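You operate a simulated robot arm through the tools that you are given. There is no shell and no other tool.

You are at the controls of a simulated robot arm. One attempt, no reset.

Task
Seat the trial strip in the yellow holder; squeeze its rivet till the rivet board shows 1300 to 1500 m.
Fine: hands off the strip while squeezing; then squeezer on its pad, slide off, hose bled, strip back in the strip rack.

Only the result counts: the job must be done as asked and must still hold three seconds after the hand-in. Knocking over, shifting, dropping, spilling or breaking anything else fails it.

Robot
A 7-joint arm with a two-finger parallel gripper, fixed in place. Base frame: the origin is at the foot of the arm, x ahead of it, y to its left, z up; the work surface is at about z = 800. Readings come in mm, rad, newtons and seconds.
Its first joint turns from -2.601 to 2.601 rad. Payload 3.43 kg.
The tool frame sits at the grasp point between the pads (the TCP): z along the fingers, y along the line on which they close. The tips reach 30 mm beyond it. Largest opening 94 mm; finger width 28, thickness 10; the body of the gripper, 50 by 96 mm, starts 55 mm behind the TCP.
Orientation is that of the tool frame in the base frame, as a unit quaternion [w, x, y, z]. With the fingers straight down and closing along the base's y, the tool's x points along the base's -x, its y along +y and its z along -z.

Tools
- The arm moves only by the tool move_arm. Its argument "series" is text: rows parted by semicolons, each of 6 numbers parted by spaces: the shift along the tool's x, y, z in mm, then the turn, a rotation vector about the tool's x, y, z in rad. In form: tx ty tz wx wy wz; .... A call has 1 to 20 rows; each row shifts and turns the commanded pose from where the row before left it, along the tool's axes as they then stand. "grip" is the closure, from 0 (fully open) to 1 (shut), set as the call begins (left out, the last holds). Rows are played at 5 a second. More than 50 mm and 0.15 rad between two rows, or a gripper value outside its range, and nothing of the call is played. Where a pose cannot be reached the arm comes as near as it can. A force on the tool above 50 N (or 10 N above the force at the start of the call, whichever is more), or a blocked arm, ends the call early, and 0.2 s more pass. Each finger travels about 45 mm/s and halts on what it meets, pressing with about 24 N; the grip force reading is that of the motor and also rises with nothing between the fingers. The clock runs only during rows and for 0.2 s after the last one: add rows that do not move to give the fingers time. It gives the time, the measured TCP pose, the force on the tool (base axes), the opening and the grip force at its end, in the units of the frame above (readings bear some noise), with the torque about the TCP (base axes, N m) and any sound that the robot's microphone picked up.
- Cameras (640 x 400 px; columns grow to the right, rows downward): "scene" is fixed at [399.5, -649.4, 1447.8]; the picture's right is [0.58, -0.81, 0.00], its down [-0.40, -0.28, -0.87] and it looks along [0.71, 0.51, -0.49] (base axes); focal length 320 px, centre (320, 200). "wrist" rides on the gripper at [76, 14, -103] in the tool frame; the picture's right is [-0.18, 0.98, 0.00], its down [-0.75, -0.14, -0.64] and it looks along [-0.63, -0.12, 0.77] (tool axes); focal length 243 px, centre (320, 200). There is no depth. A picture from a camera that has moved, and an enlarged one, comes with that camera's place and axes in the base frame and with its lens.
- camera(camera): a new picture of that camera. The clock stands still meanwhile.
- zoom(camera, box): a new picture of the part [left, top, right, bottom] of that camera's present view, enlarged. The clock stands still meanwhile.
- sign_off(): hands the job in; it is judged then, once.

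Places have to be worked out from the pictures, the camera data and where the tool is seen. Open the gripper and draw the arm clear of the work before you hand the job in, unless the task says otherwise.

The tools are called after "Emit:" as a command line: name --argument value ..., lists and objects as JSON in quotes. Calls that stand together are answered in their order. move_arm: Moves the arm, as the interface text tells. Its arguments: {"type":"object","properties":{"series":{"type":"string"},"grip":{"type":"number"}},"required":["series"]} The other tools are called the same way: camera (camera) takes a picture; zoom (camera, box) takes an enlarged picture of a part of a camera's view; sign_off () hands the job in.

At the start:

```text
t: 0.0
tcp_pos: [988.3, 27.0, 1167.2]
tool_rot: [0.0, -0.001, 1.0, 0.0]
ft_force: [-0.3, 0.0, 0.4]
ft_torque: [0.01, -0.03, 0.0]
grip_width: 94.0
gripper_force: 0.1
```

scene: 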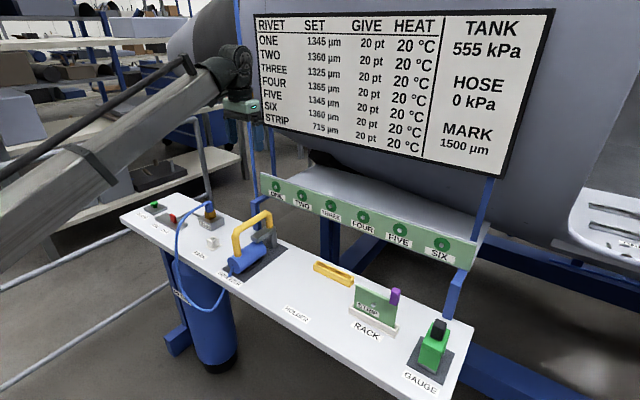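
wrist: 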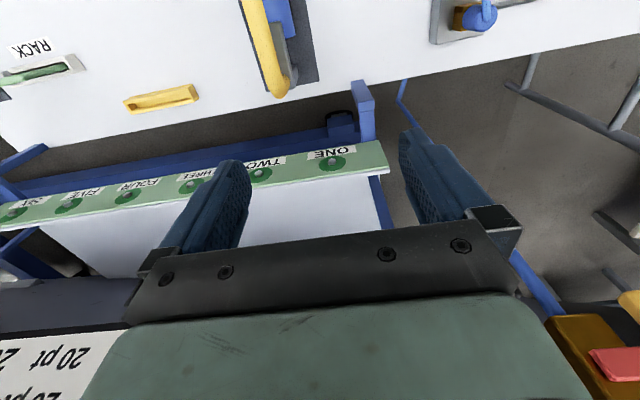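

The scene shows a bench with buttons, a slide valve, squeezer on its pad, yellow holder, strip rack and gauge. I zoom in to read the details before moving.

Emit:
zoom --camera "scene" --box '[120, 180, 300, 300]'

Emit:
zoom --camera "scene" --box '[280, 240, 480, 390]'

Emit:
zoom --camera "scene" --box '[240, 0, 560, 190]'

Emit:
zoom --camera "wrist" --box '[0, 0, 540, 240]'

```text
3.33 times, centred on (210, 240) of scene
camera zoom: at [399.5, -649.4, 1447.8], right [0.58, -0.81, 0.0], down [-0.4, -0.28, -0.87], along [0.71, 0.51, -0.49], focal length 1067 px, centre (687, 67)
```

zoom: 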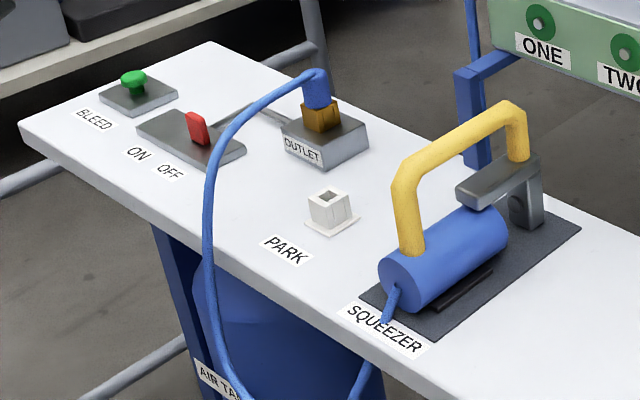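

```text
2.67 times, centred on (380, 315) of scene
camera zoom: at [399.5, -649.4, 1447.8], right [0.58, -0.81, 0.0], down [-0.4, -0.28, -0.87], along [0.71, 0.51, -0.49], focal length 854 px, centre (160, -107)
```

zoom: 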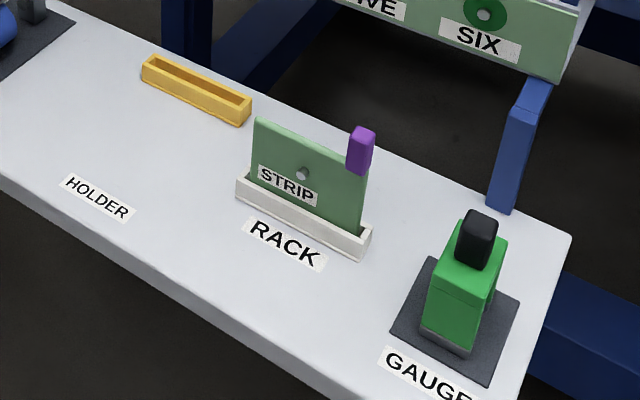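

```text
2.00 times, centred on (400, 95) of scene
camera zoom: at [399.5, -649.4, 1447.8], right [0.58, -0.81, 0.0], down [-0.4, -0.28, -0.87], along [0.71, 0.51, -0.49], focal length 640 px, centre (160, 410)
```

zoom: 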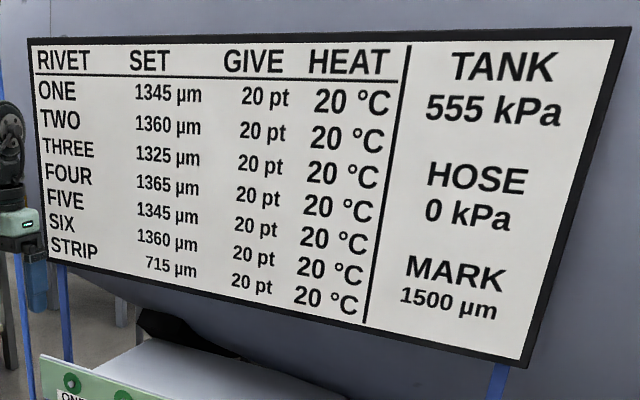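

```text
1.19 times, centred on (270, 120) of wrist
camera zoom: at [911.5, 42.1, 1270.2], right [0.18, 0.98, 0.0], down [0.75, -0.14, 0.64], along [0.63, -0.12, -0.77], focal length 288 px, centre (379, 295)
```

zoom: 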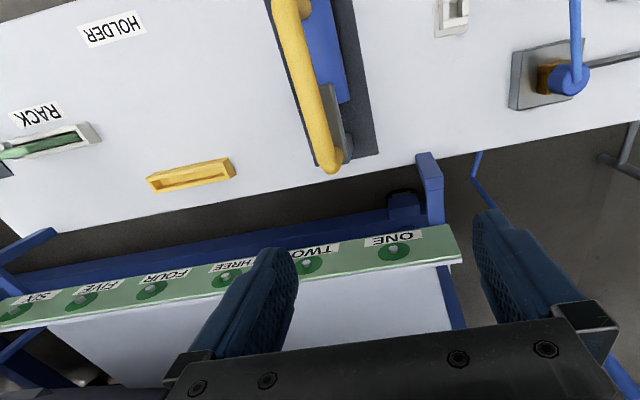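

Rough triangulation puts the holder near (990, -270), the rack near (930, -430), and the squeezer near (880, -45). I move the arm back and to the right at height so that the wrist camera can survey the bench.

Emit:
move_arm --series "28 -35 0 0 0 0; 28 -35 0 0 0 0; 28 -35 0 0 0 0; 28 -35 0 0 0 0; 28 -35 0 0 0 0; 28 -35 0 0 0 0; 28 -35 0 0 0 0; 28 -35 0 0 0 0; 0 0 0 0 0 0; 0 0 0 0 0 0" --grip 0

```text
t: 1.3
tcp_pos: [839.6, -160.1, 1163.6]
tool_rot: [0.006, 0.003, 1.0, -0.001]
ft_force: [3.3, -6.0, -7.3]
ft_torque: [0.55, -0.29, 0.39]
grip_width: 94.1
gripper_force: 0.2
stopped in row 6: the force on the tool passed its limit at 63 N (the readings are from after the stop); the commanded pose is now the measured one
```

The call stopped on a force of 63 N at about (840, -160, 1164). I look at both cameras to see whether anything was touched.

Emit:
camera --camera "scene"

Emit:
camera --camera "wrist"

```text
taken
```

scene: 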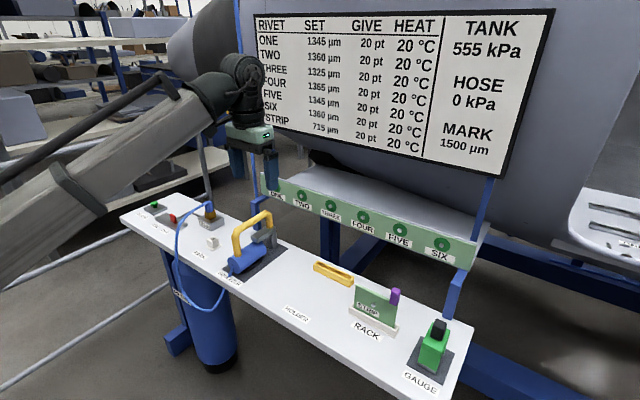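

```text
taken
camera wrist: at [762.4, -144.9, 1266.8], right [0.19, 0.98, 0.0], down [0.75, -0.15, 0.65], along [0.64, -0.12, -0.76], focal length 243 px, centre (320, 200)
```

wrist: 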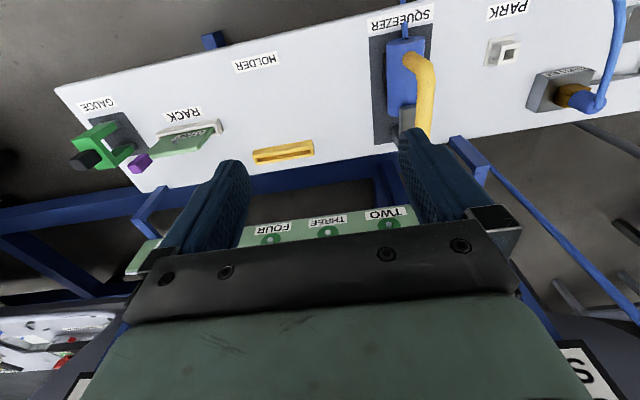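

Nothing was touched; the spike was from moving too fast. I use gentler steps from here, and zoom on the objects in this wrist view.

Emit:
zoom --camera "wrist" --box '[60, 80, 340, 255]'

Emit:
zoom --camera "wrist" --box '[350, 0, 640, 180]'

```text
2.29 times, centred on (200, 168) of wrist
camera zoom: at [762.4, -144.9, 1266.8], right [0.19, 0.98, 0.0], down [0.75, -0.15, 0.65], along [0.64, -0.12, -0.76], focal length 555 px, centre (594, 274)
```

zoom: 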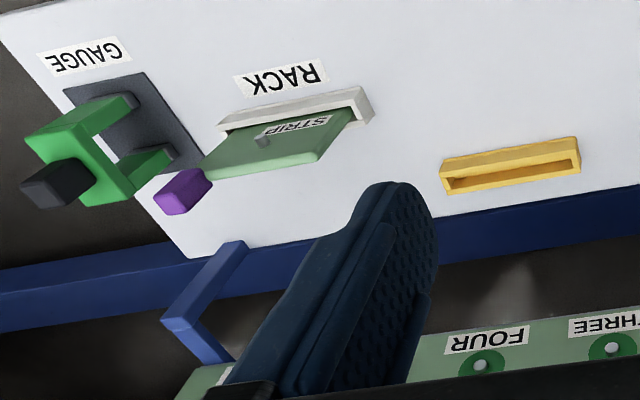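

```text
2.21 times, centred on (495, 90) of wrist
camera zoom: at [762.4, -144.9, 1266.8], right [0.19, 0.98, 0.0], down [0.75, -0.15, 0.65], along [0.64, -0.12, -0.76], focal length 535 px, centre (-66, 443)
```

zoom: 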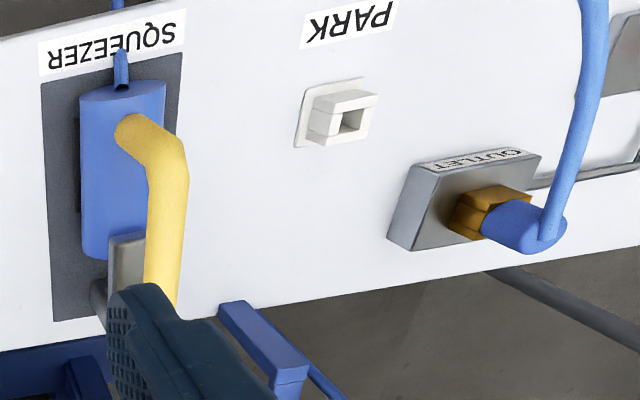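

I descend slowly toward a viewpoint in front of the rack, keeping well clear of everything (TCP aiming at about (760, -400, 1060)).

Emit:
move_arm --series "2 -6 3 0 0 0; 4 -12 5 0 0 0; 5 -15 6 0 0 0; 5 -15 6 0 0 0; 5 -15 7 0 0 0; 5 -15 7 0 0 0; 5 -15 7 0 0 0; 5 -15 7 0 0 0; 5 -15 7 0 0 0; 5 -15 7 0 0 0; 5 -15 7 0 0 0; 5 -15 7 0 0 0; 5 -15 7 0 0 0; 5 -15 6 0 0 0; 5 -15 6 0 0 0; 5 -15 5 0 0 0; 4 -12 4 0 0 0; 2 -6 2 0 0 0; 0 0 0 0 0 0"

Emit:
camera --camera "wrist"

Emit:
zoom --camera "scene" --box '[220, 200, 300, 250]'

Emit:
zoom --camera "scene" --box '[340, 280, 420, 345]'

```text
t: 5.3
tcp_pos: [756.0, -405.0, 1057.7]
tool_rot: [0.005, 0.003, 1.0, -0.001]
ft_force: [-0.8, 0.4, 0.0]
ft_torque: [-0.01, -0.01, 0.01]
grip_width: 93.8
gripper_force: 0.0
```

```text
taken
camera wrist: at [679.2, -389.3, 1159.4], right [0.19, 0.98, 0.0], down [0.75, -0.15, 0.65], along [0.64, -0.12, -0.76], focal length 243 px, centre (320, 200)
```

wrist: 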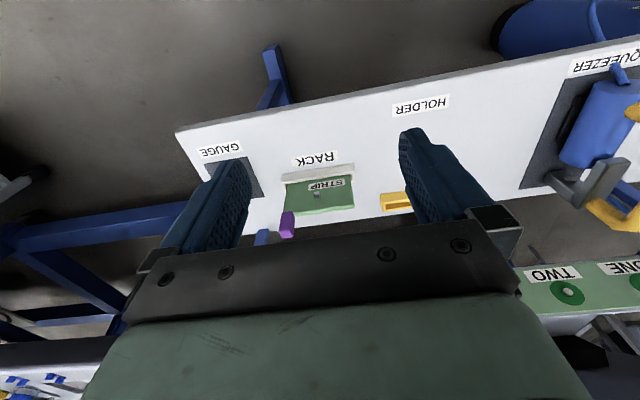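

```text
8.00 times, centred on (260, 225) of scene
camera zoom: at [399.5, -649.4, 1447.8], right [0.58, -0.81, 0.0], down [-0.4, -0.28, -0.87], along [0.71, 0.51, -0.49], focal length 2561 px, centre (800, 0)
```

zoom: 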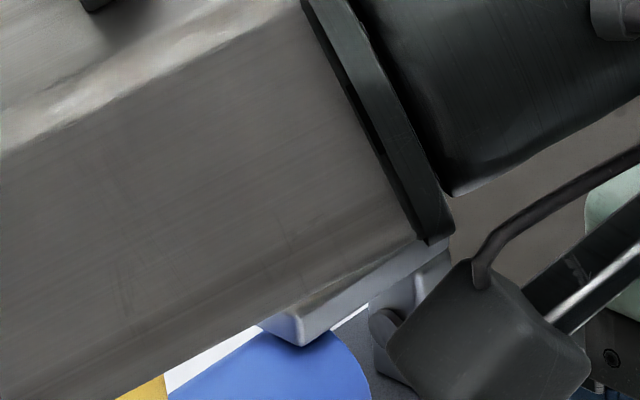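

```text
6.15 times, centred on (380, 312) of scene
camera zoom: at [399.5, -649.4, 1447.8], right [0.58, -0.81, 0.0], down [-0.4, -0.28, -0.87], along [0.71, 0.51, -0.49], focal length 1970 px, centre (-49, -492)
```

zoom: 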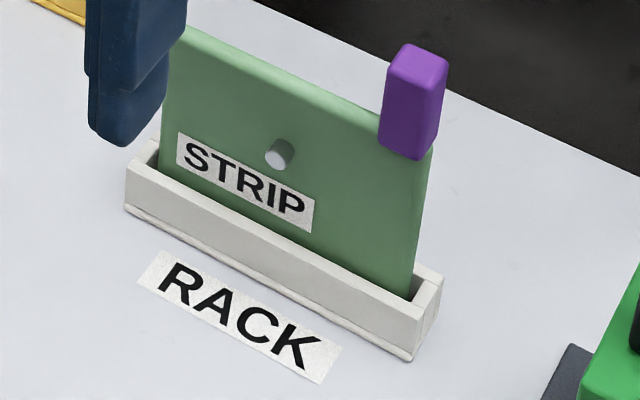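

The strip stands in the rack with its rivet at about (905, -440, 867) and its purple tab at about (910, -486, 897–941). I zoom the wrist view to cross-check the rack, strip and holder.

Emit:
zoom --camera "wrist" --box '[260, 130, 420, 230]'

Emit:
zoom --camera "wrist" --box '[500, 40, 640, 240]'

```text
4.00 times, centred on (340, 180) of wrist
camera zoom: at [679.2, -389.3, 1159.4], right [0.19, 0.98, 0.0], down [0.75, -0.15, 0.65], along [0.64, -0.12, -0.76], focal length 970 px, centre (240, 280)
```

zoom: 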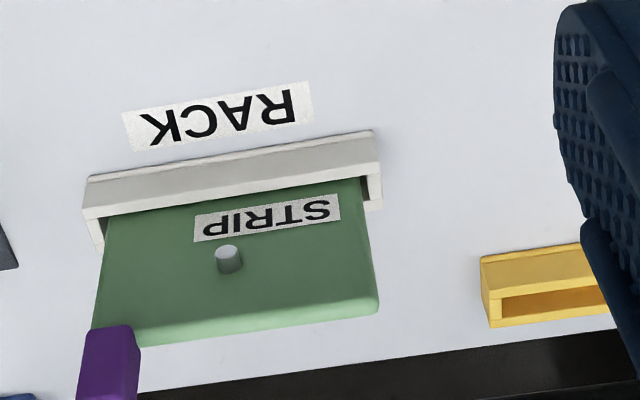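

```text
2.00 times, centred on (570, 140) of wrist
camera zoom: at [679.2, -389.3, 1159.4], right [0.19, 0.98, 0.0], down [0.75, -0.15, 0.65], along [0.64, -0.12, -0.76], focal length 485 px, centre (-180, 320)
```

zoom: 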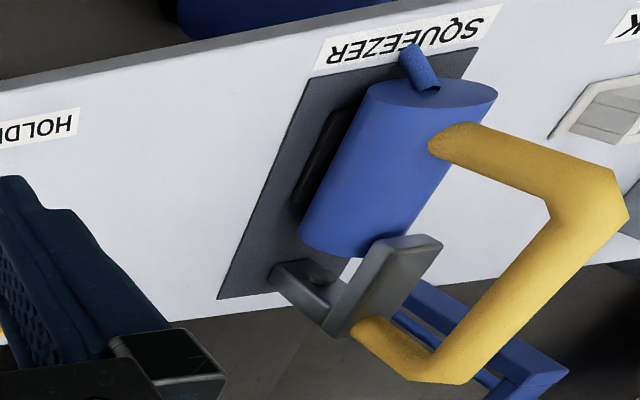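

The rack runs along y, centred at about (913, -438), with the strip spanning y -383 to -493. Next I move over in front of the squeezer for a close look at its jaw, handle and any trigger.

Emit:
move_arm --series "2 6 0 0 0 0; 3 12 0 0 0 0; 3 18 0 0 0 0; 3 20 0 0 0 0; 3 20 0 0 0 0; 3 20 0 0 0 0; 3 20 0 0 0 0; 3 20 0 0 0 0; 3 20 0 0 0 0; 3 20 0 0 0 0; 3 20 0 0 0 0; 3 20 0 0 0 0; 3 20 0 0 0 0; 3 20 0 0 0 0; 3 20 0 0 0 0; 3 20 0 0 0 0; 3 18 0 0 0 0; 3 12 0 0 0 0; 2 6 0 0 0 0; 0 0 0 0 0 0"

Emit:
camera --camera "wrist"

Emit:
zoom --camera "wrist" --box '[220, 80, 420, 205]'

Emit:
zoom --camera "scene" --box '[300, 240, 420, 345]'

```text
t: 9.5
tcp_pos: [705.4, -70.1, 1057.0]
tool_rot: [0.005, 0.004, 1.0, -0.001]
ft_force: [0.1, -0.2, -0.2]
ft_torque: [-0.02, -0.02, -0.02]
grip_width: 94.1
gripper_force: 0.1
```

```text
taken
camera wrist: at [628.3, -55.2, 1160.0], right [0.19, 0.98, 0.0], down [0.75, -0.15, 0.65], along [0.64, -0.12, -0.76], focal length 243 px, centre (320, 200)
```

wrist: 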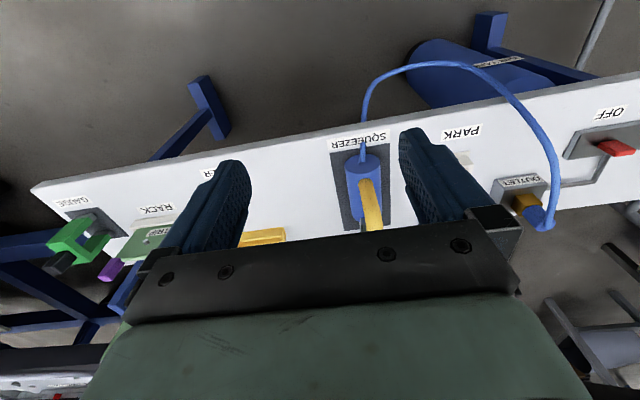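

```text
3.20 times, centred on (320, 142) of wrist
camera zoom: at [628.3, -55.2, 1160.0], right [0.19, 0.98, 0.0], down [0.75, -0.15, 0.65], along [0.64, -0.12, -0.76], focal length 776 px, centre (320, 384)
```

zoom: 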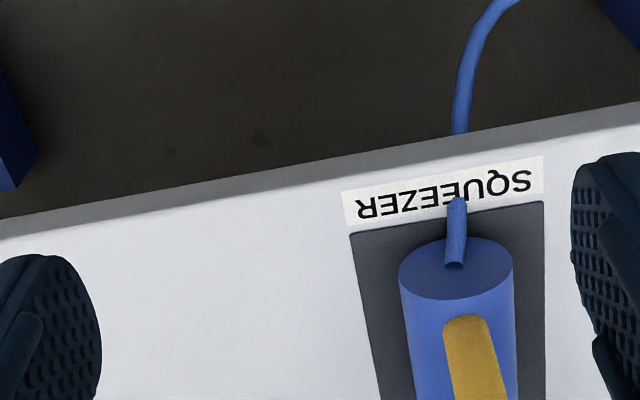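

```text
3.81 times, centred on (360, 292) of scene
camera zoom: at [399.5, -649.4, 1447.8], right [0.58, -0.81, 0.0], down [-0.4, -0.28, -0.87], along [0.71, 0.51, -0.49], focal length 1220 px, centre (168, -152)
```

zoom: 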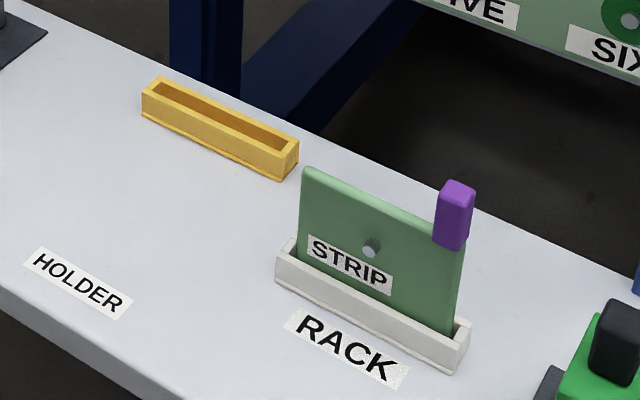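

The holder lies parallel to the rack, about (+80, +171) mm from it. For the squeezer I take an oblique view from further forward and to the right.

Emit:
move_arm --series "-3 -4 0 0 0 0; -8 -10 0 0 0 0; -10 -14 0 0 0 0; -10 -14 0 0 0 0; -10 -14 0 0 0 0; -10 -14 0 0 0 0; -10 -14 0 0 0 0; -10 -14 0 0 0 0; -8 -10 0 0 0 0; -4 -5 0 0 0 0; 0 0 0 0 0 0"

Emit:
camera --camera "wrist"

Emit:
zoom --camera "wrist" --box '[340, 60, 500, 190]'

```text
t: 11.9
tcp_pos: [785.5, -186.0, 1057.8]
tool_rot: [0.005, 0.004, 1.0, 0.0]
ft_force: [0.9, -0.7, 0.3]
ft_torque: [0.02, 0.01, -0.03]
grip_width: 94.1
gripper_force: 0.2
```

```text
taken
camera wrist: at [708.8, -170.9, 1160.8], right [0.19, 0.98, 0.0], down [0.75, -0.15, 0.65], along [0.64, -0.12, -0.76], focal length 243 px, centre (320, 200)
```

wrist: 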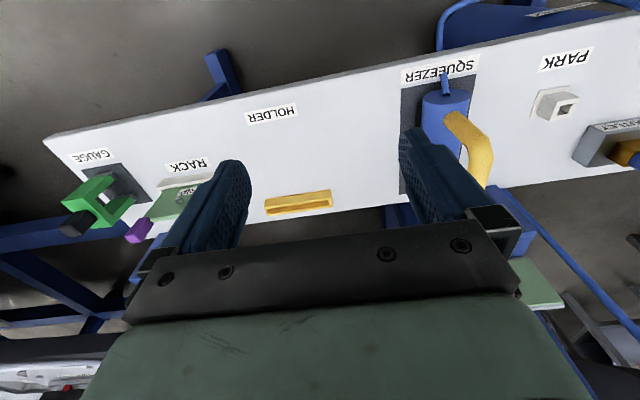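

```text
3.08 times, centred on (420, 125) of wrist
camera zoom: at [708.8, -170.9, 1160.8], right [0.19, 0.98, 0.0], down [0.75, -0.15, 0.65], along [0.64, -0.12, -0.76], focal length 746 px, centre (12, 431)
```

zoom: 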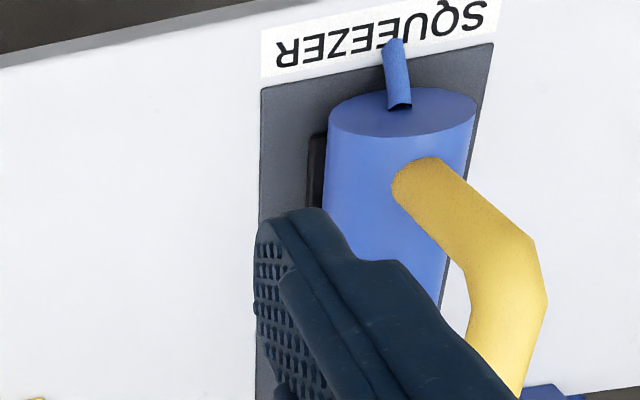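

The finger hides the squeezer from here; but the holder is clearly visible, so I zoom on that, and then shift so the squeezer sits between the fingers.

Emit:
zoom --camera "wrist" --box '[240, 160, 360, 235]'

Emit:
move_arm --series "-3 5 0 0 0 0; -6 12 0 0 0 0; -6 15 0 0 0 0; -6 15 0 0 0 0; -6 15 0 0 0 0; -6 12 0 0 0 0; -3 5 0 0 0 0; 0 0 0 0 0 0"

Emit:
camera --camera "wrist"

Emit:
zoom --camera "wrist" --box '[240, 60, 420, 240]'

```text
5.33 times, centred on (300, 198) of wrist
camera zoom: at [708.8, -170.9, 1160.8], right [0.19, 0.98, 0.0], down [0.75, -0.15, 0.65], along [0.64, -0.12, -0.76], focal length 1294 px, centre (427, 213)
```

zoom: 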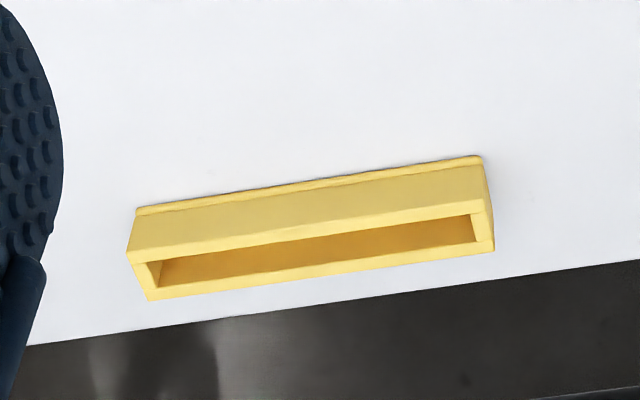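

```text
t: 13.7
tcp_pos: [822.9, -109.1, 1058.0]
tool_rot: [0.004, 0.004, 1.0, -0.001]
ft_force: [-1.2, -0.2, -0.3]
ft_torque: [0.01, 0.01, -0.01]
grip_width: 93.9
gripper_force: 0.1
```

```text
taken
camera wrist: at [746.1, -93.1, 1160.9], right [0.19, 0.98, 0.0], down [0.75, -0.15, 0.65], along [0.64, -0.12, -0.76], focal length 243 px, centre (320, 200)
```

wrist: 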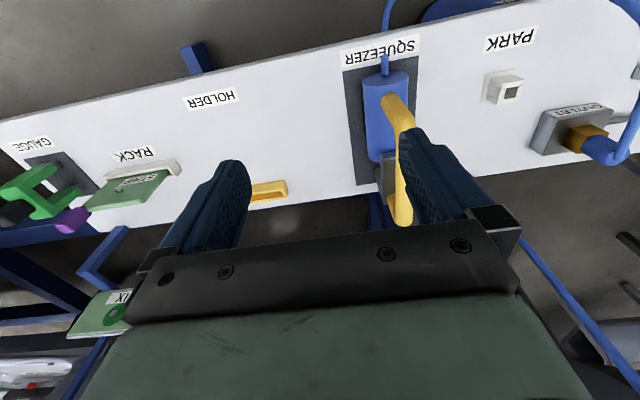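

```text
2.22 times, centred on (330, 150) of wrist
camera zoom: at [746.1, -93.1, 1160.9], right [0.19, 0.98, 0.0], down [0.75, -0.15, 0.65], along [0.64, -0.12, -0.76], focal length 539 px, centre (298, 311)
```

zoom: 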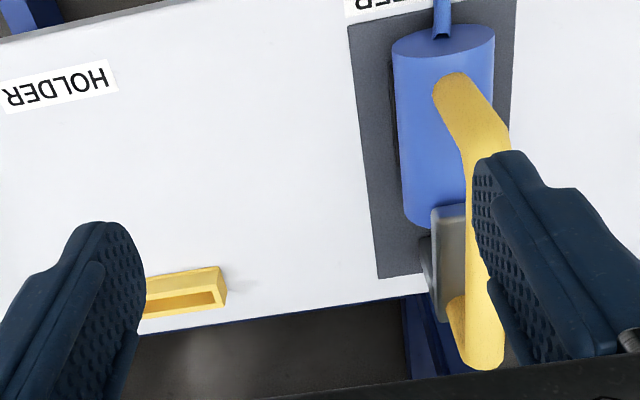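

The holder slot centre computes to about (1000, -268) at z 823; the squeezer's handle runs along x at y ≈ -31, z ≈ 940. I check the scene view of the squeezer in its present state with a strong zoom.

Emit:
camera --camera "scene"

Emit:
zoom --camera "scene" --box '[215, 200, 295, 290]'

```text
taken
```

scene: 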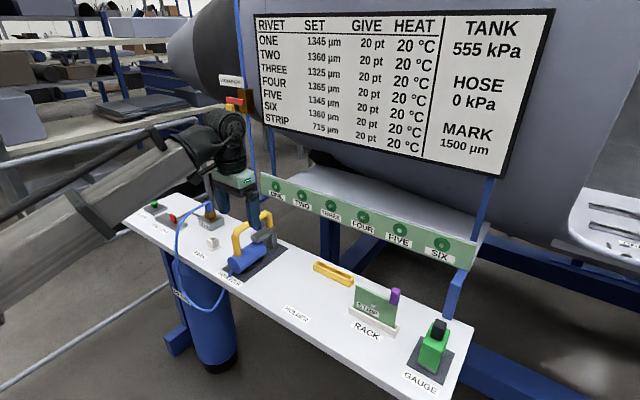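

```text
4.44 times, centred on (255, 245) of scene
camera zoom: at [399.5, -649.4, 1447.8], right [0.58, -0.81, 0.0], down [-0.4, -0.28, -0.87], along [0.71, 0.51, -0.49], focal length 1423 px, centre (609, 0)
```

zoom: 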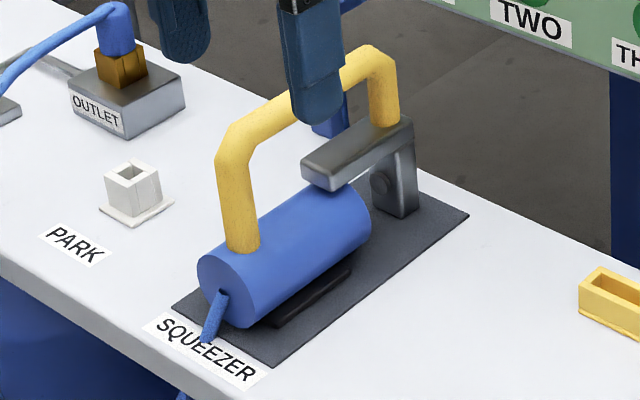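

The squeezer has a downward-opening C jaw and no visible trigger, so hose pressure presumably drives it. I zoom on the red/brown item behind the arm and on the slide, outlet and bleed.

Emit:
zoom --camera "scene" --box '[205, 65, 265, 125]'

Emit:
zoom --camera "scene" --box '[120, 190, 230, 260]'

Emit:
zoom --camera "scene" --box '[155, 250, 255, 380]'

Emit:
zoom --camera "scene" --box '[395, 310, 475, 400]'

```text
6.67 times, centred on (235, 95) of scene
camera zoom: at [399.5, -649.4, 1447.8], right [0.58, -0.81, 0.0], down [-0.4, -0.28, -0.87], along [0.71, 0.51, -0.49], focal length 2134 px, centre (887, 900)
```

zoom: 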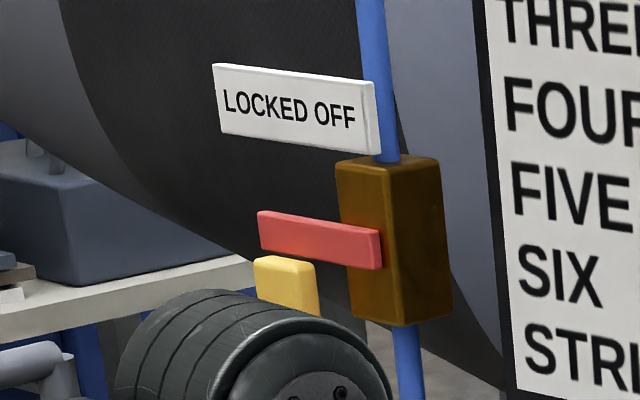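

```text
5.71 times, centred on (175, 225) of scene
camera zoom: at [399.5, -649.4, 1447.8], right [0.58, -0.81, 0.0], down [-0.4, -0.28, -0.87], along [0.71, 0.51, -0.49], focal length 1829 px, centre (1149, 57)
```

zoom: 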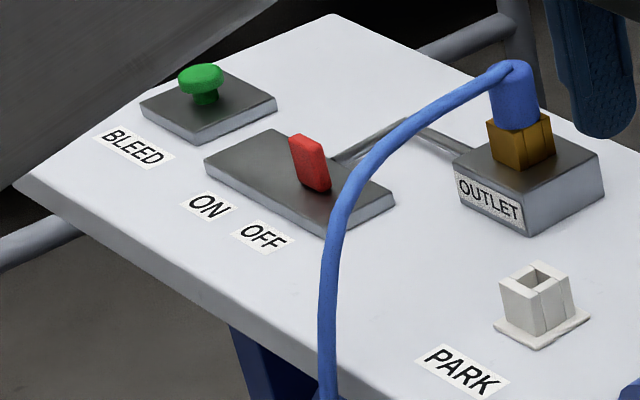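

```text
3.08 times, centred on (205, 315) of scene
camera zoom: at [399.5, -649.4, 1447.8], right [0.58, -0.81, 0.0], down [-0.4, -0.28, -0.87], along [0.71, 0.51, -0.49], focal length 985 px, centre (674, -154)
```

zoom: 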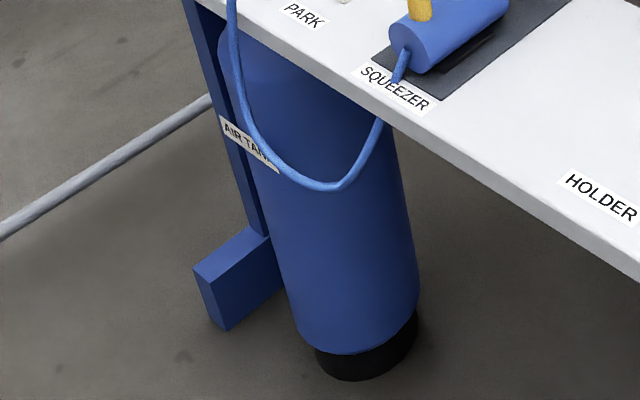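

```text
4.44 times, centred on (435, 355) of scene
camera zoom: at [399.5, -649.4, 1447.8], right [0.58, -0.81, 0.0], down [-0.4, -0.28, -0.87], along [0.71, 0.51, -0.49], focal length 1423 px, centre (-191, -489)
```

zoom: 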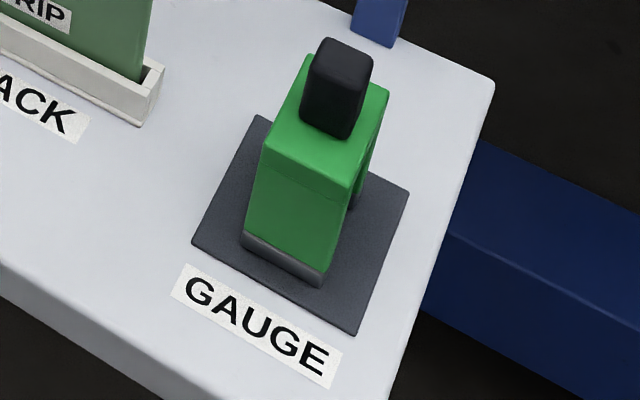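

The slide sits at OFF, the hose is plugged into the outlet, and nothing else needs touching. I now head to the strip's purple tab at about (916, -484), first travelling right at a safe height.

Emit:
move_arm --series "0 -5 0 0 0 0; 0 -12 0 0 0 0; -2 -18 0 0 0 0; -2 -20 0 0 0 0; -2 -20 0 0 0 0; -2 -20 0 0 0 0; -2 -20 0 0 0 0; -2 -20 0 0 0 0; -2 -20 0 0 0 0; -2 -20 0 0 0 0; -2 -20 0 0 0 0; -2 -20 0 0 0 0; -2 -20 0 0 0 0; -2 -20 0 0 0 0; -2 -20 0 0 0 0; -2 -20 0 0 0 0; -2 -18 0 0 0 0; -2 -12 0 0 0 0; 0 -6 0 0 0 0; 0 0 0 0 0 0"

Emit:
camera --camera "wrist"

```text
t: 17.9
tcp_pos: [851.4, -440.9, 1059.8]
tool_rot: [0.004, 0.004, 1.0, -0.001]
ft_force: [0.0, 0.6, 0.6]
ft_torque: [0.01, 0.01, -0.01]
grip_width: 94.3
gripper_force: 0.1
```

```text
taken
camera wrist: at [774.7, -424.4, 1162.3], right [0.19, 0.98, 0.0], down [0.75, -0.15, 0.65], along [0.64, -0.12, -0.76], focal length 243 px, centre (320, 200)
```

wrist: 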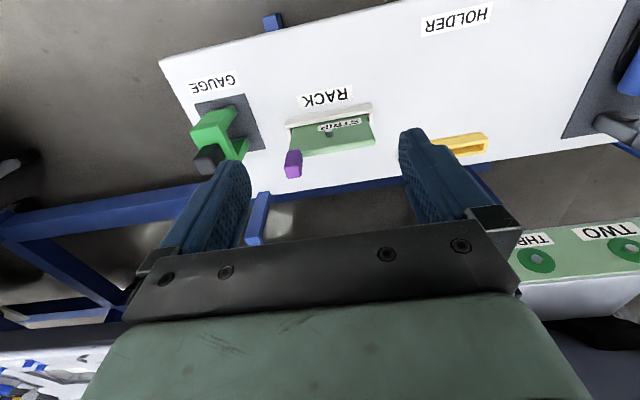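

I reached r ≈ 960 without trouble. I zoom on the tab to locate it more precisely.

Emit:
zoom --camera "wrist" --box '[265, 95, 385, 190]'

Emit:
zoom --camera "scene" --box '[340, 270, 420, 345]'

```text
4.21 times, centred on (325, 142) of wrist
camera zoom: at [774.7, -424.4, 1162.3], right [0.19, 0.98, 0.0], down [0.75, -0.15, 0.65], along [0.64, -0.12, -0.76], focal length 1022 px, centre (299, 442)
```

zoom: 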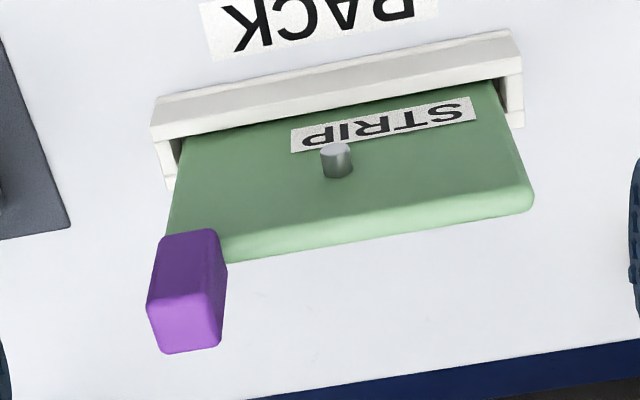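

```text
5.33 times, centred on (380, 308) of scene
camera zoom: at [399.5, -649.4, 1447.8], right [0.58, -0.81, 0.0], down [-0.4, -0.28, -0.87], along [0.71, 0.51, -0.49], focal length 1707 px, centre (0, -373)
```

zoom: 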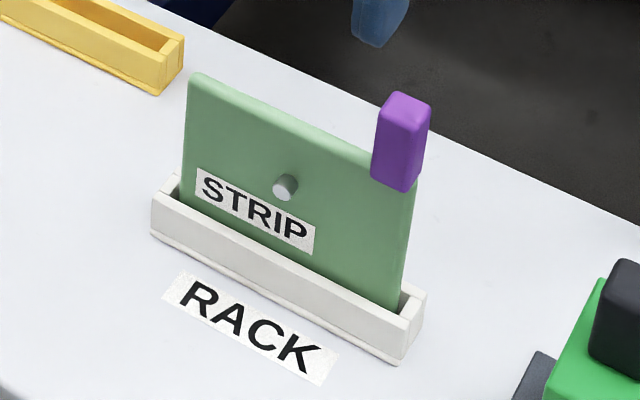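

Two views now agree: tab top centre (919.5, -483.5, 932), about 16 mm square; strip top edge z ≈ 895; rivet (911, -439, 865). I tilt the tool outward about its y axis and part-close the fingers to prepare for the longer reach.

Emit:
move_arm --series "0 0 0 0 -0.04 0; 0 0 0 0 -0.07 0; 0 0 0 0 -0.07 0; 0 0 0 0 -0.07 0; 0 0 0 0 -0.06 0; 0 0 0 0 -0.03 0; 0 0 0 0 0 0; 0 0 0 0 0 0" --grip 0.4

```text
t: 19.7
tcp_pos: [853.1, -439.4, 1059.4]
tool_rot: [0.173, 0.004, 0.985, -0.001]
ft_force: [0.5, 0.2, 0.1]
ft_torque: [-0.01, -0.02, 0.03]
grip_width: 56.5
gripper_force: 0.0
```

Tilt is now 0.348 rad. I move to a point above the tab at about (913, -483.5, 990), also trimming the small yaw.

Emit:
move_arm --series "-2 -3 5 -0.0027 0 -0.0075; -4 -5.5 10.5 0 0 0; -4.1 -5.5 10.7 0 0 0; -4.1 -5.5 10.7 0 0 0; -4.1 -5.5 10.7 0 0 0; -4.1 -5.5 10.7 0 0 0; -4.1 -5.5 10.7 0 0 0; -4 -5 10 0 0 0; -2.4 -3 6.7 0 0 0; 0 0 0 0 0 0; 0 0 0 0 0 0"

Emit:
camera --camera "wrist"

Emit:
zoom --camera "scene" --box '[340, 250, 430, 345]'

```text
t: 22.1
tcp_pos: [911.0, -481.9, 990.4]
tool_rot: [0.174, 0.0, 0.985, 0.0]
ft_force: [-0.3, 0.5, 0.0]
ft_torque: [0.03, -0.01, 0.03]
grip_width: 56.6
gripper_force: 0.1
```

```text
taken
camera wrist: at [805.3, -467.1, 1061.7], right [0.17, 0.98, 0.06], down [0.49, -0.14, 0.86], along [0.86, -0.12, -0.5], focal length 243 px, centre (320, 200)
```

wrist: 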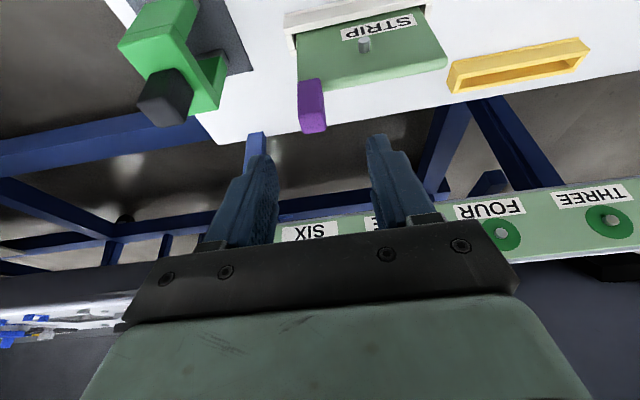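

```text
4.21 times, centred on (385, 298) of scene
camera zoom: at [399.5, -649.4, 1447.8], right [0.58, -0.81, 0.0], down [-0.4, -0.28, -0.87], along [0.71, 0.51, -0.49], focal length 1348 px, centre (46, -210)
```

zoom: 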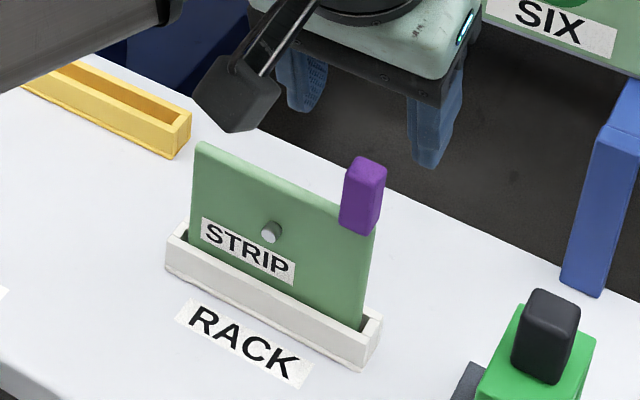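

The fingers straddle the tab's line. I lower so the tips end about 5 mm above the strip's top edge, TCP near (913, -483.5, 933).

Emit:
move_arm --series "1 -0.6 3 0 0 0; 2.4 -0.5 7.3 0 0 0; 2.6 -0.5 8 0 0 0; 2.6 0 8 0 0 0; 2.6 0 8 0 0 0; 2.6 0 8 0 0 0; 2.2 0 7 0 0 0; 1.2 0 3.7 0 0 0; 0.5 0 1.6 0 0 0; 0 0 0 0 0 0; 0 0 0 0 0 0"

Emit:
camera --camera "wrist"

Emit:
zoom --camera "scene" --box '[350, 260, 430, 345]'

```text
t: 24.5
tcp_pos: [913.1, -484.1, 932.8]
tool_rot: [0.173, 0.0, 0.985, -0.001]
ft_force: [0.3, 0.4, 0.2]
ft_torque: [0.0, -0.01, -0.02]
grip_width: 56.4
gripper_force: 0.1
```

```text
taken
camera wrist: at [807.0, -470.4, 1003.3], right [0.17, 0.98, 0.06], down [0.49, -0.14, 0.86], along [0.86, -0.12, -0.5], focal length 243 px, centre (320, 200)
```

wrist: 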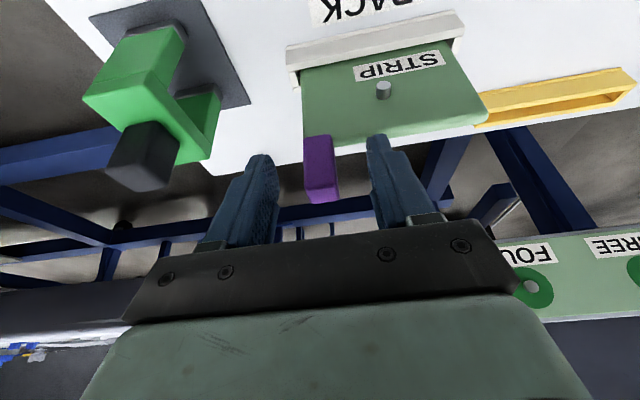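

```text
4.71 times, centred on (390, 302) of scene
camera zoom: at [399.5, -649.4, 1447.8], right [0.58, -0.81, 0.0], down [-0.4, -0.28, -0.87], along [0.71, 0.51, -0.49], focal length 1507 px, centre (-9, -282)
```

zoom: 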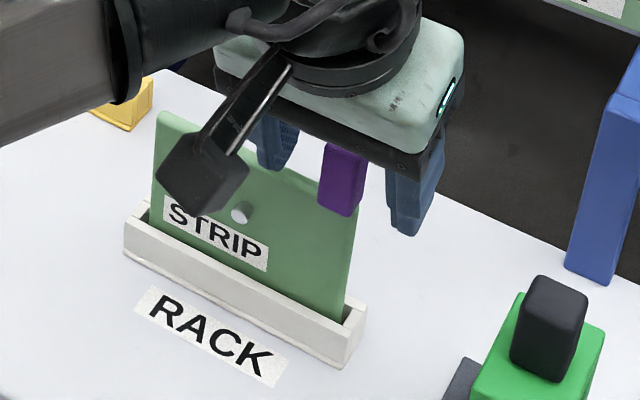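

The tab is between the fingers. I zoom tightly to confirm depth alignment along x before closing.

Emit:
zoom --camera "scene" --box '[385, 275, 425, 310]'

Emit:
zoom --camera "wrist" --box '[230, 100, 450, 240]'

```text
11.43 times, centred on (405, 292) of scene
camera zoom: at [399.5, -649.4, 1447.8], right [0.58, -0.81, 0.0], down [-0.4, -0.28, -0.87], along [0.71, 0.51, -0.49], focal length 3659 px, centre (-651, -857)
```

zoom: 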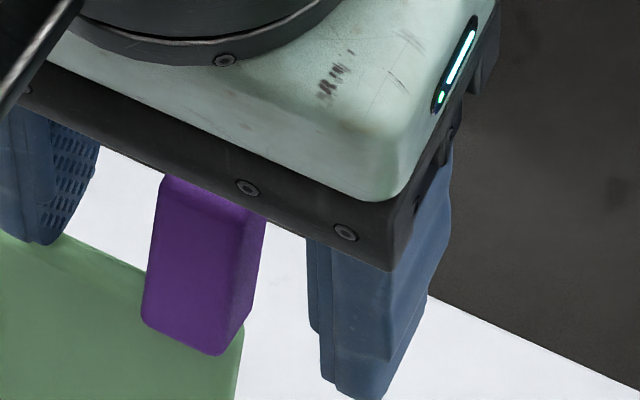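

```text
2.86 times, centred on (340, 170) of wrist
camera zoom: at [807.0, -470.4, 1003.3], right [0.17, 0.98, 0.06], down [0.49, -0.14, 0.86], along [0.86, -0.12, -0.5], focal length 693 px, centre (263, 286)
```

zoom: 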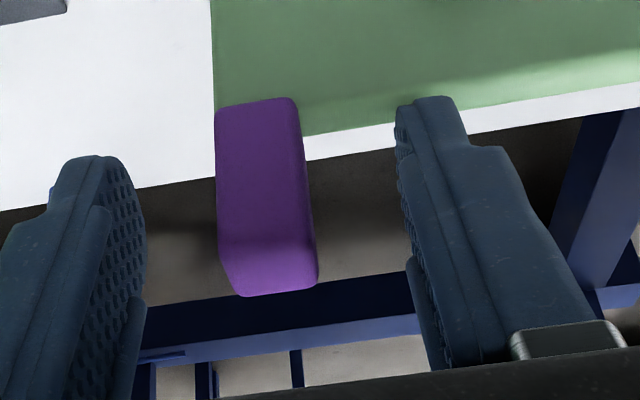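

All projections agree, so I close on the tab.

Emit:
move_arm --series "0 0 0 0 0 0; 0 0 0 0 0 0; 0 0 0 0 0 0; 0 0 0 0 0 0; 0 0 0 0 0 0; 0 0 0 0 0 0" --grip 1

Emit:
zoom --camera "wrist" --box '[230, 60, 450, 240]'

Emit:
zoom --camera "scene" --box '[350, 260, 430, 345]'

```text
t: 25.9
tcp_pos: [913.0, -485.1, 932.1]
tool_rot: [0.173, 0.0, 0.985, -0.001]
ft_force: [0.3, -1.2, 0.1]
ft_torque: [0.02, -0.03, 0.02]
grip_width: 21.4
gripper_force: 24.1
```

```text
2.22 times, centred on (340, 150) of wrist
camera zoom: at [806.9, -470.4, 1003.3], right [0.17, 0.98, 0.06], down [0.49, -0.14, 0.86], along [0.86, -0.12, -0.5], focal length 539 px, centre (276, 311)
```

zoom: 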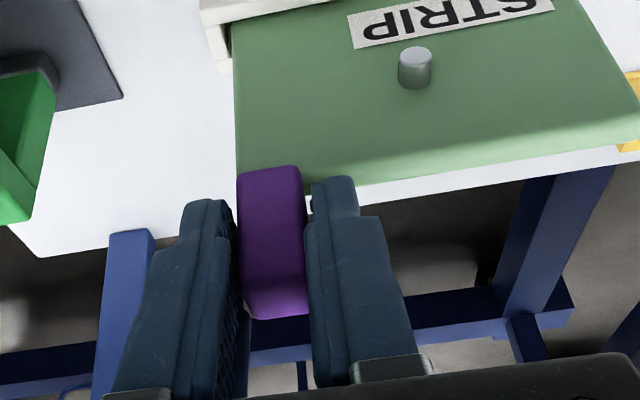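

```text
4.71 times, centred on (390, 302) of scene
camera zoom: at [399.5, -649.4, 1447.8], right [0.58, -0.81, 0.0], down [-0.4, -0.28, -0.87], along [0.71, 0.51, -0.49], focal length 1507 px, centre (-9, -282)
```

zoom: 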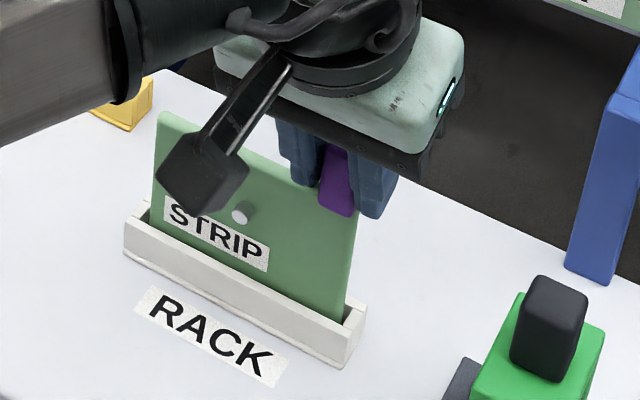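

Gripped at 21 mm with 24 N. I lift the strip straight up 60 mm and check it follows.

Emit:
move_arm --series "-0.7 0 -1.9 0 0 0; -1.4 0 -3.8 0 0 0; -2 0 -5.6 0 0 0; -2.7 0 -7.5 0 0 0; -2.7 0 -7.5 0 0 0; -2.7 0 -7.5 0 0 0; -2.7 0 -7.5 0 0 0; -2.7 0 -7.5 0 0 0; -2 0 -5.6 0 0 0; -0.9 0 -2.4 0 0 0; 0 0 0 0 0 0"

Emit:
camera --camera "wrist"

Emit:
zoom --camera "scene" --box '[330, 240, 430, 345]'

```text
t: 28.3
tcp_pos: [915.1, -487.2, 993.3]
tool_rot: [0.174, 0.0, 0.985, -0.001]
ft_force: [-0.1, -0.5, -1.8]
ft_torque: [-0.01, -0.02, -0.03]
grip_width: 21.4
gripper_force: 24.6
```

```text
taken
camera wrist: at [808.1, -471.5, 1064.3], right [0.17, 0.98, 0.06], down [0.49, -0.14, 0.86], along [0.86, -0.12, -0.5], focal length 243 px, centre (320, 200)
```

wrist: 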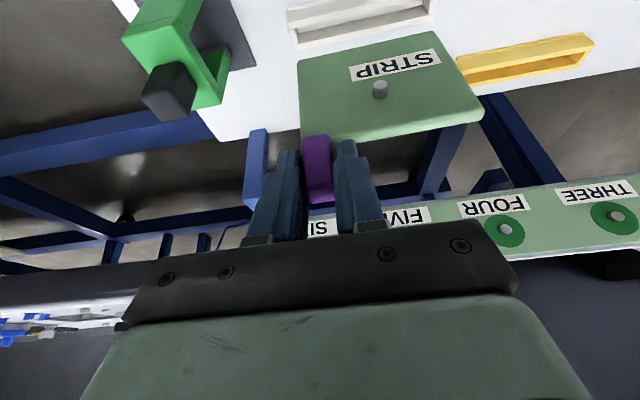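

```text
3.81 times, centred on (380, 292) of scene
camera zoom: at [399.5, -649.4, 1447.8], right [0.58, -0.81, 0.0], down [-0.4, -0.28, -0.87], along [0.71, 0.51, -0.49], focal length 1220 px, centre (91, -152)
```

zoom: 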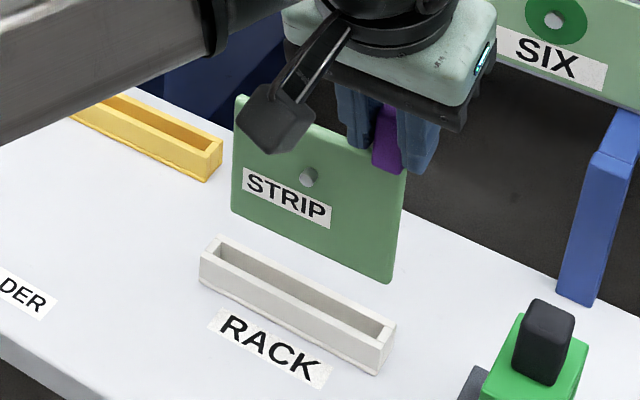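

The strip came up cleanly. I check for sag by zooming on its edges, and take a null move to get a steady pose reading.

Emit:
move_arm --series "0 0 0 0 0 0; 0 0 0 0 0 0"

Emit:
zoom --camera "scene" --box '[360, 260, 440, 330]'

Emit:
zoom --camera "wrist" --box '[270, 0, 510, 150]'

```text
t: 28.9
tcp_pos: [914.3, -486.4, 993.3]
tool_rot: [0.173, -0.001, 0.985, -0.001]
ft_force: [0.4, -0.9, -0.5]
ft_torque: [-0.05, 0.02, 0.02]
grip_width: 17.7
gripper_force: 24.4
```

```text
5.71 times, centred on (400, 295) of scene
camera zoom: at [399.5, -649.4, 1447.8], right [0.58, -0.81, 0.0], down [-0.4, -0.28, -0.87], along [0.71, 0.51, -0.49], focal length 1829 px, centre (-137, -343)
```

zoom: 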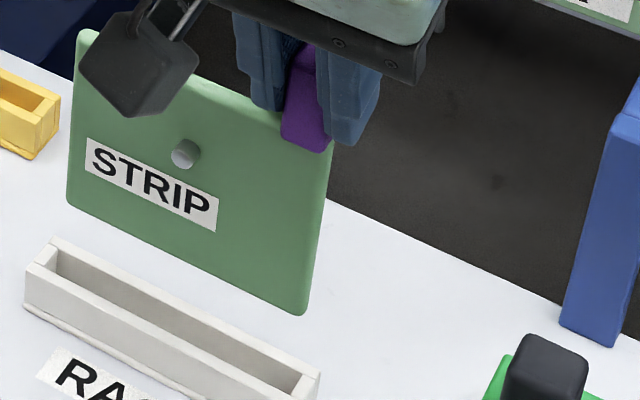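

```text
2.67 times, centred on (390, 75) of wrist
camera zoom: at [808.1, -471.5, 1064.2], right [0.17, 0.98, 0.06], down [0.49, -0.14, 0.86], along [0.86, -0.12, -0.5], focal length 647 px, centre (133, 533)
```

zoom: 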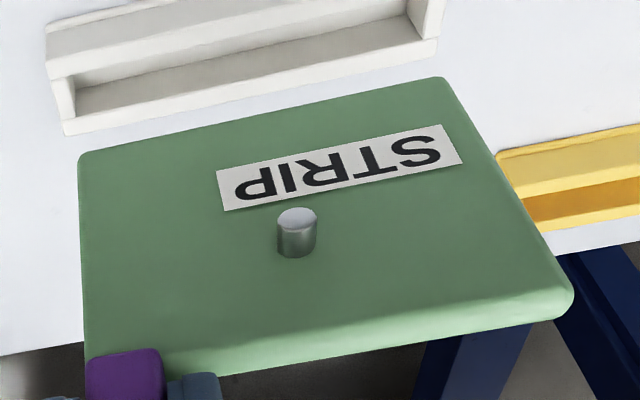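

The grip width dropped from 21.4 to 17.7, so I recheck with another short null move whether the tab is slipping or just settled flat.

Emit:
move_arm --series "0 0 0 0 0 0"

Emit:
camera --camera "wrist"

Emit:
zoom --camera "wrist" --box '[230, 100, 430, 240]'

```text
t: 29.3
tcp_pos: [915.3, -486.6, 993.3]
tool_rot: [0.174, 0.001, 0.985, -0.002]
ft_force: [1.1, 0.2, -0.9]
ft_torque: [-0.03, -0.01, -0.02]
grip_width: 17.5
gripper_force: 24.5
```

```text
taken
camera wrist: at [808.1, -471.5, 1064.2], right [0.17, 0.98, 0.06], down [0.49, -0.14, 0.86], along [0.85, -0.12, -0.5], focal length 243 px, centre (320, 200)
```

wrist: 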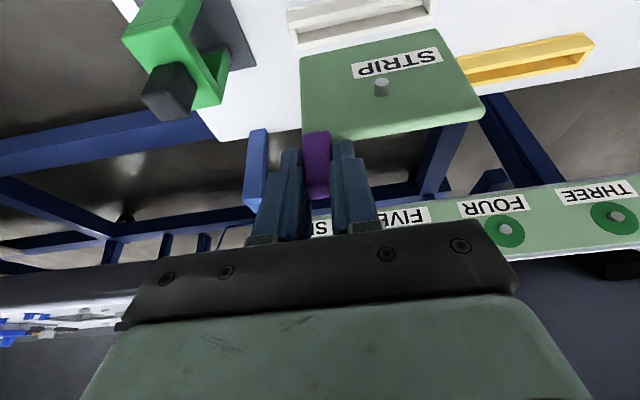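

```text
2.86 times, centred on (330, 170) of wrist
camera zoom: at [808.1, -471.5, 1064.2], right [0.17, 0.98, 0.06], down [0.49, -0.14, 0.86], along [0.85, -0.12, -0.5], focal length 693 px, centre (291, 286)
```

zoom: 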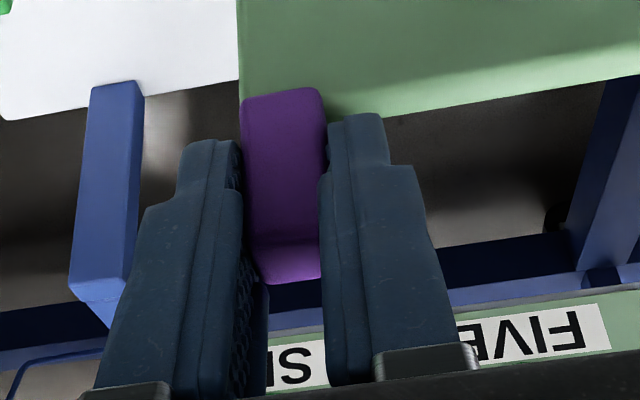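

The tab settled by roughly 3 mm as the fingers seated flat on it. I wait a second more to be sure it is stable.

Emit:
move_arm --series "0 0 0 0 0 0; 0 0 0 0 0 0; 0 0 0 0 0 0; 0 0 0 0 0 0; 0 0 0 0 0 0"

Emit:
zoom --camera "wrist" --box '[270, 0, 510, 150]'

Emit:
zoom --camera "wrist" --box '[230, 100, 430, 240]'

Emit:
zoom --camera "scene" --box '[360, 260, 440, 330]'

```text
t: 30.5
tcp_pos: [915.1, -486.4, 994.5]
tool_rot: [0.174, 0.0, 0.985, -0.001]
ft_force: [-0.7, 0.2, -1.2]
ft_torque: [-0.03, -0.02, -0.01]
grip_width: 17.6
gripper_force: 23.7
```

```text
2.67 times, centred on (390, 75) of wrist
camera zoom: at [808.1, -471.5, 1064.2], right [0.17, 0.98, 0.06], down [0.49, -0.14, 0.86], along [0.85, -0.12, -0.5], focal length 647 px, centre (133, 533)
```

zoom: 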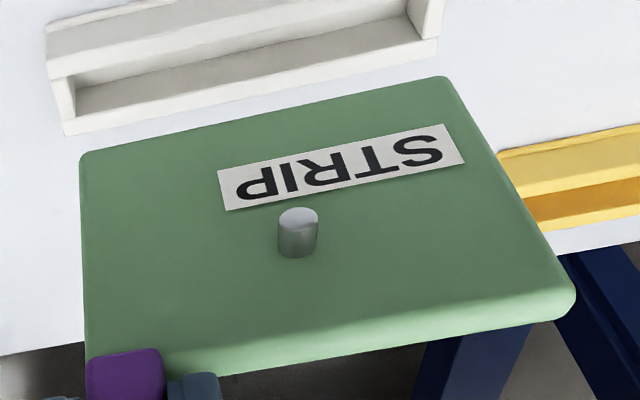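

```text
2.86 times, centred on (330, 170) of wrist
camera zoom: at [808.1, -471.5, 1064.2], right [0.17, 0.98, 0.06], down [0.49, -0.14, 0.86], along [0.85, -0.12, -0.5], focal length 693 px, centre (291, 286)
```

zoom: 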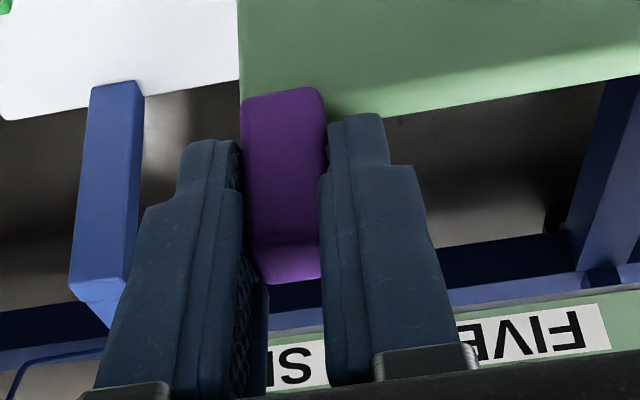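

```text
5.71 times, centred on (400, 295) of scene
camera zoom: at [399.5, -649.4, 1447.8], right [0.58, -0.81, 0.0], down [-0.4, -0.28, -0.87], along [0.71, 0.51, -0.49], focal length 1829 px, centre (-137, -343)
```

zoom: 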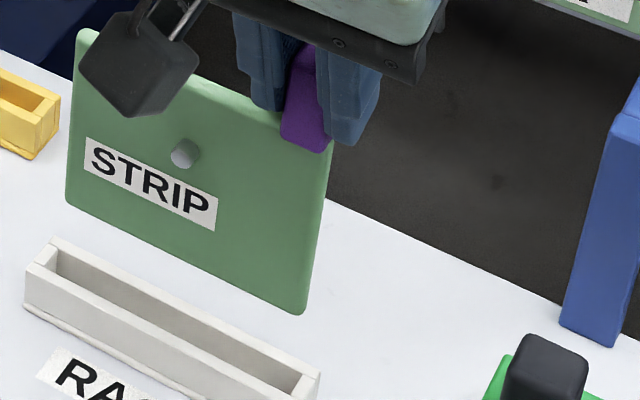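

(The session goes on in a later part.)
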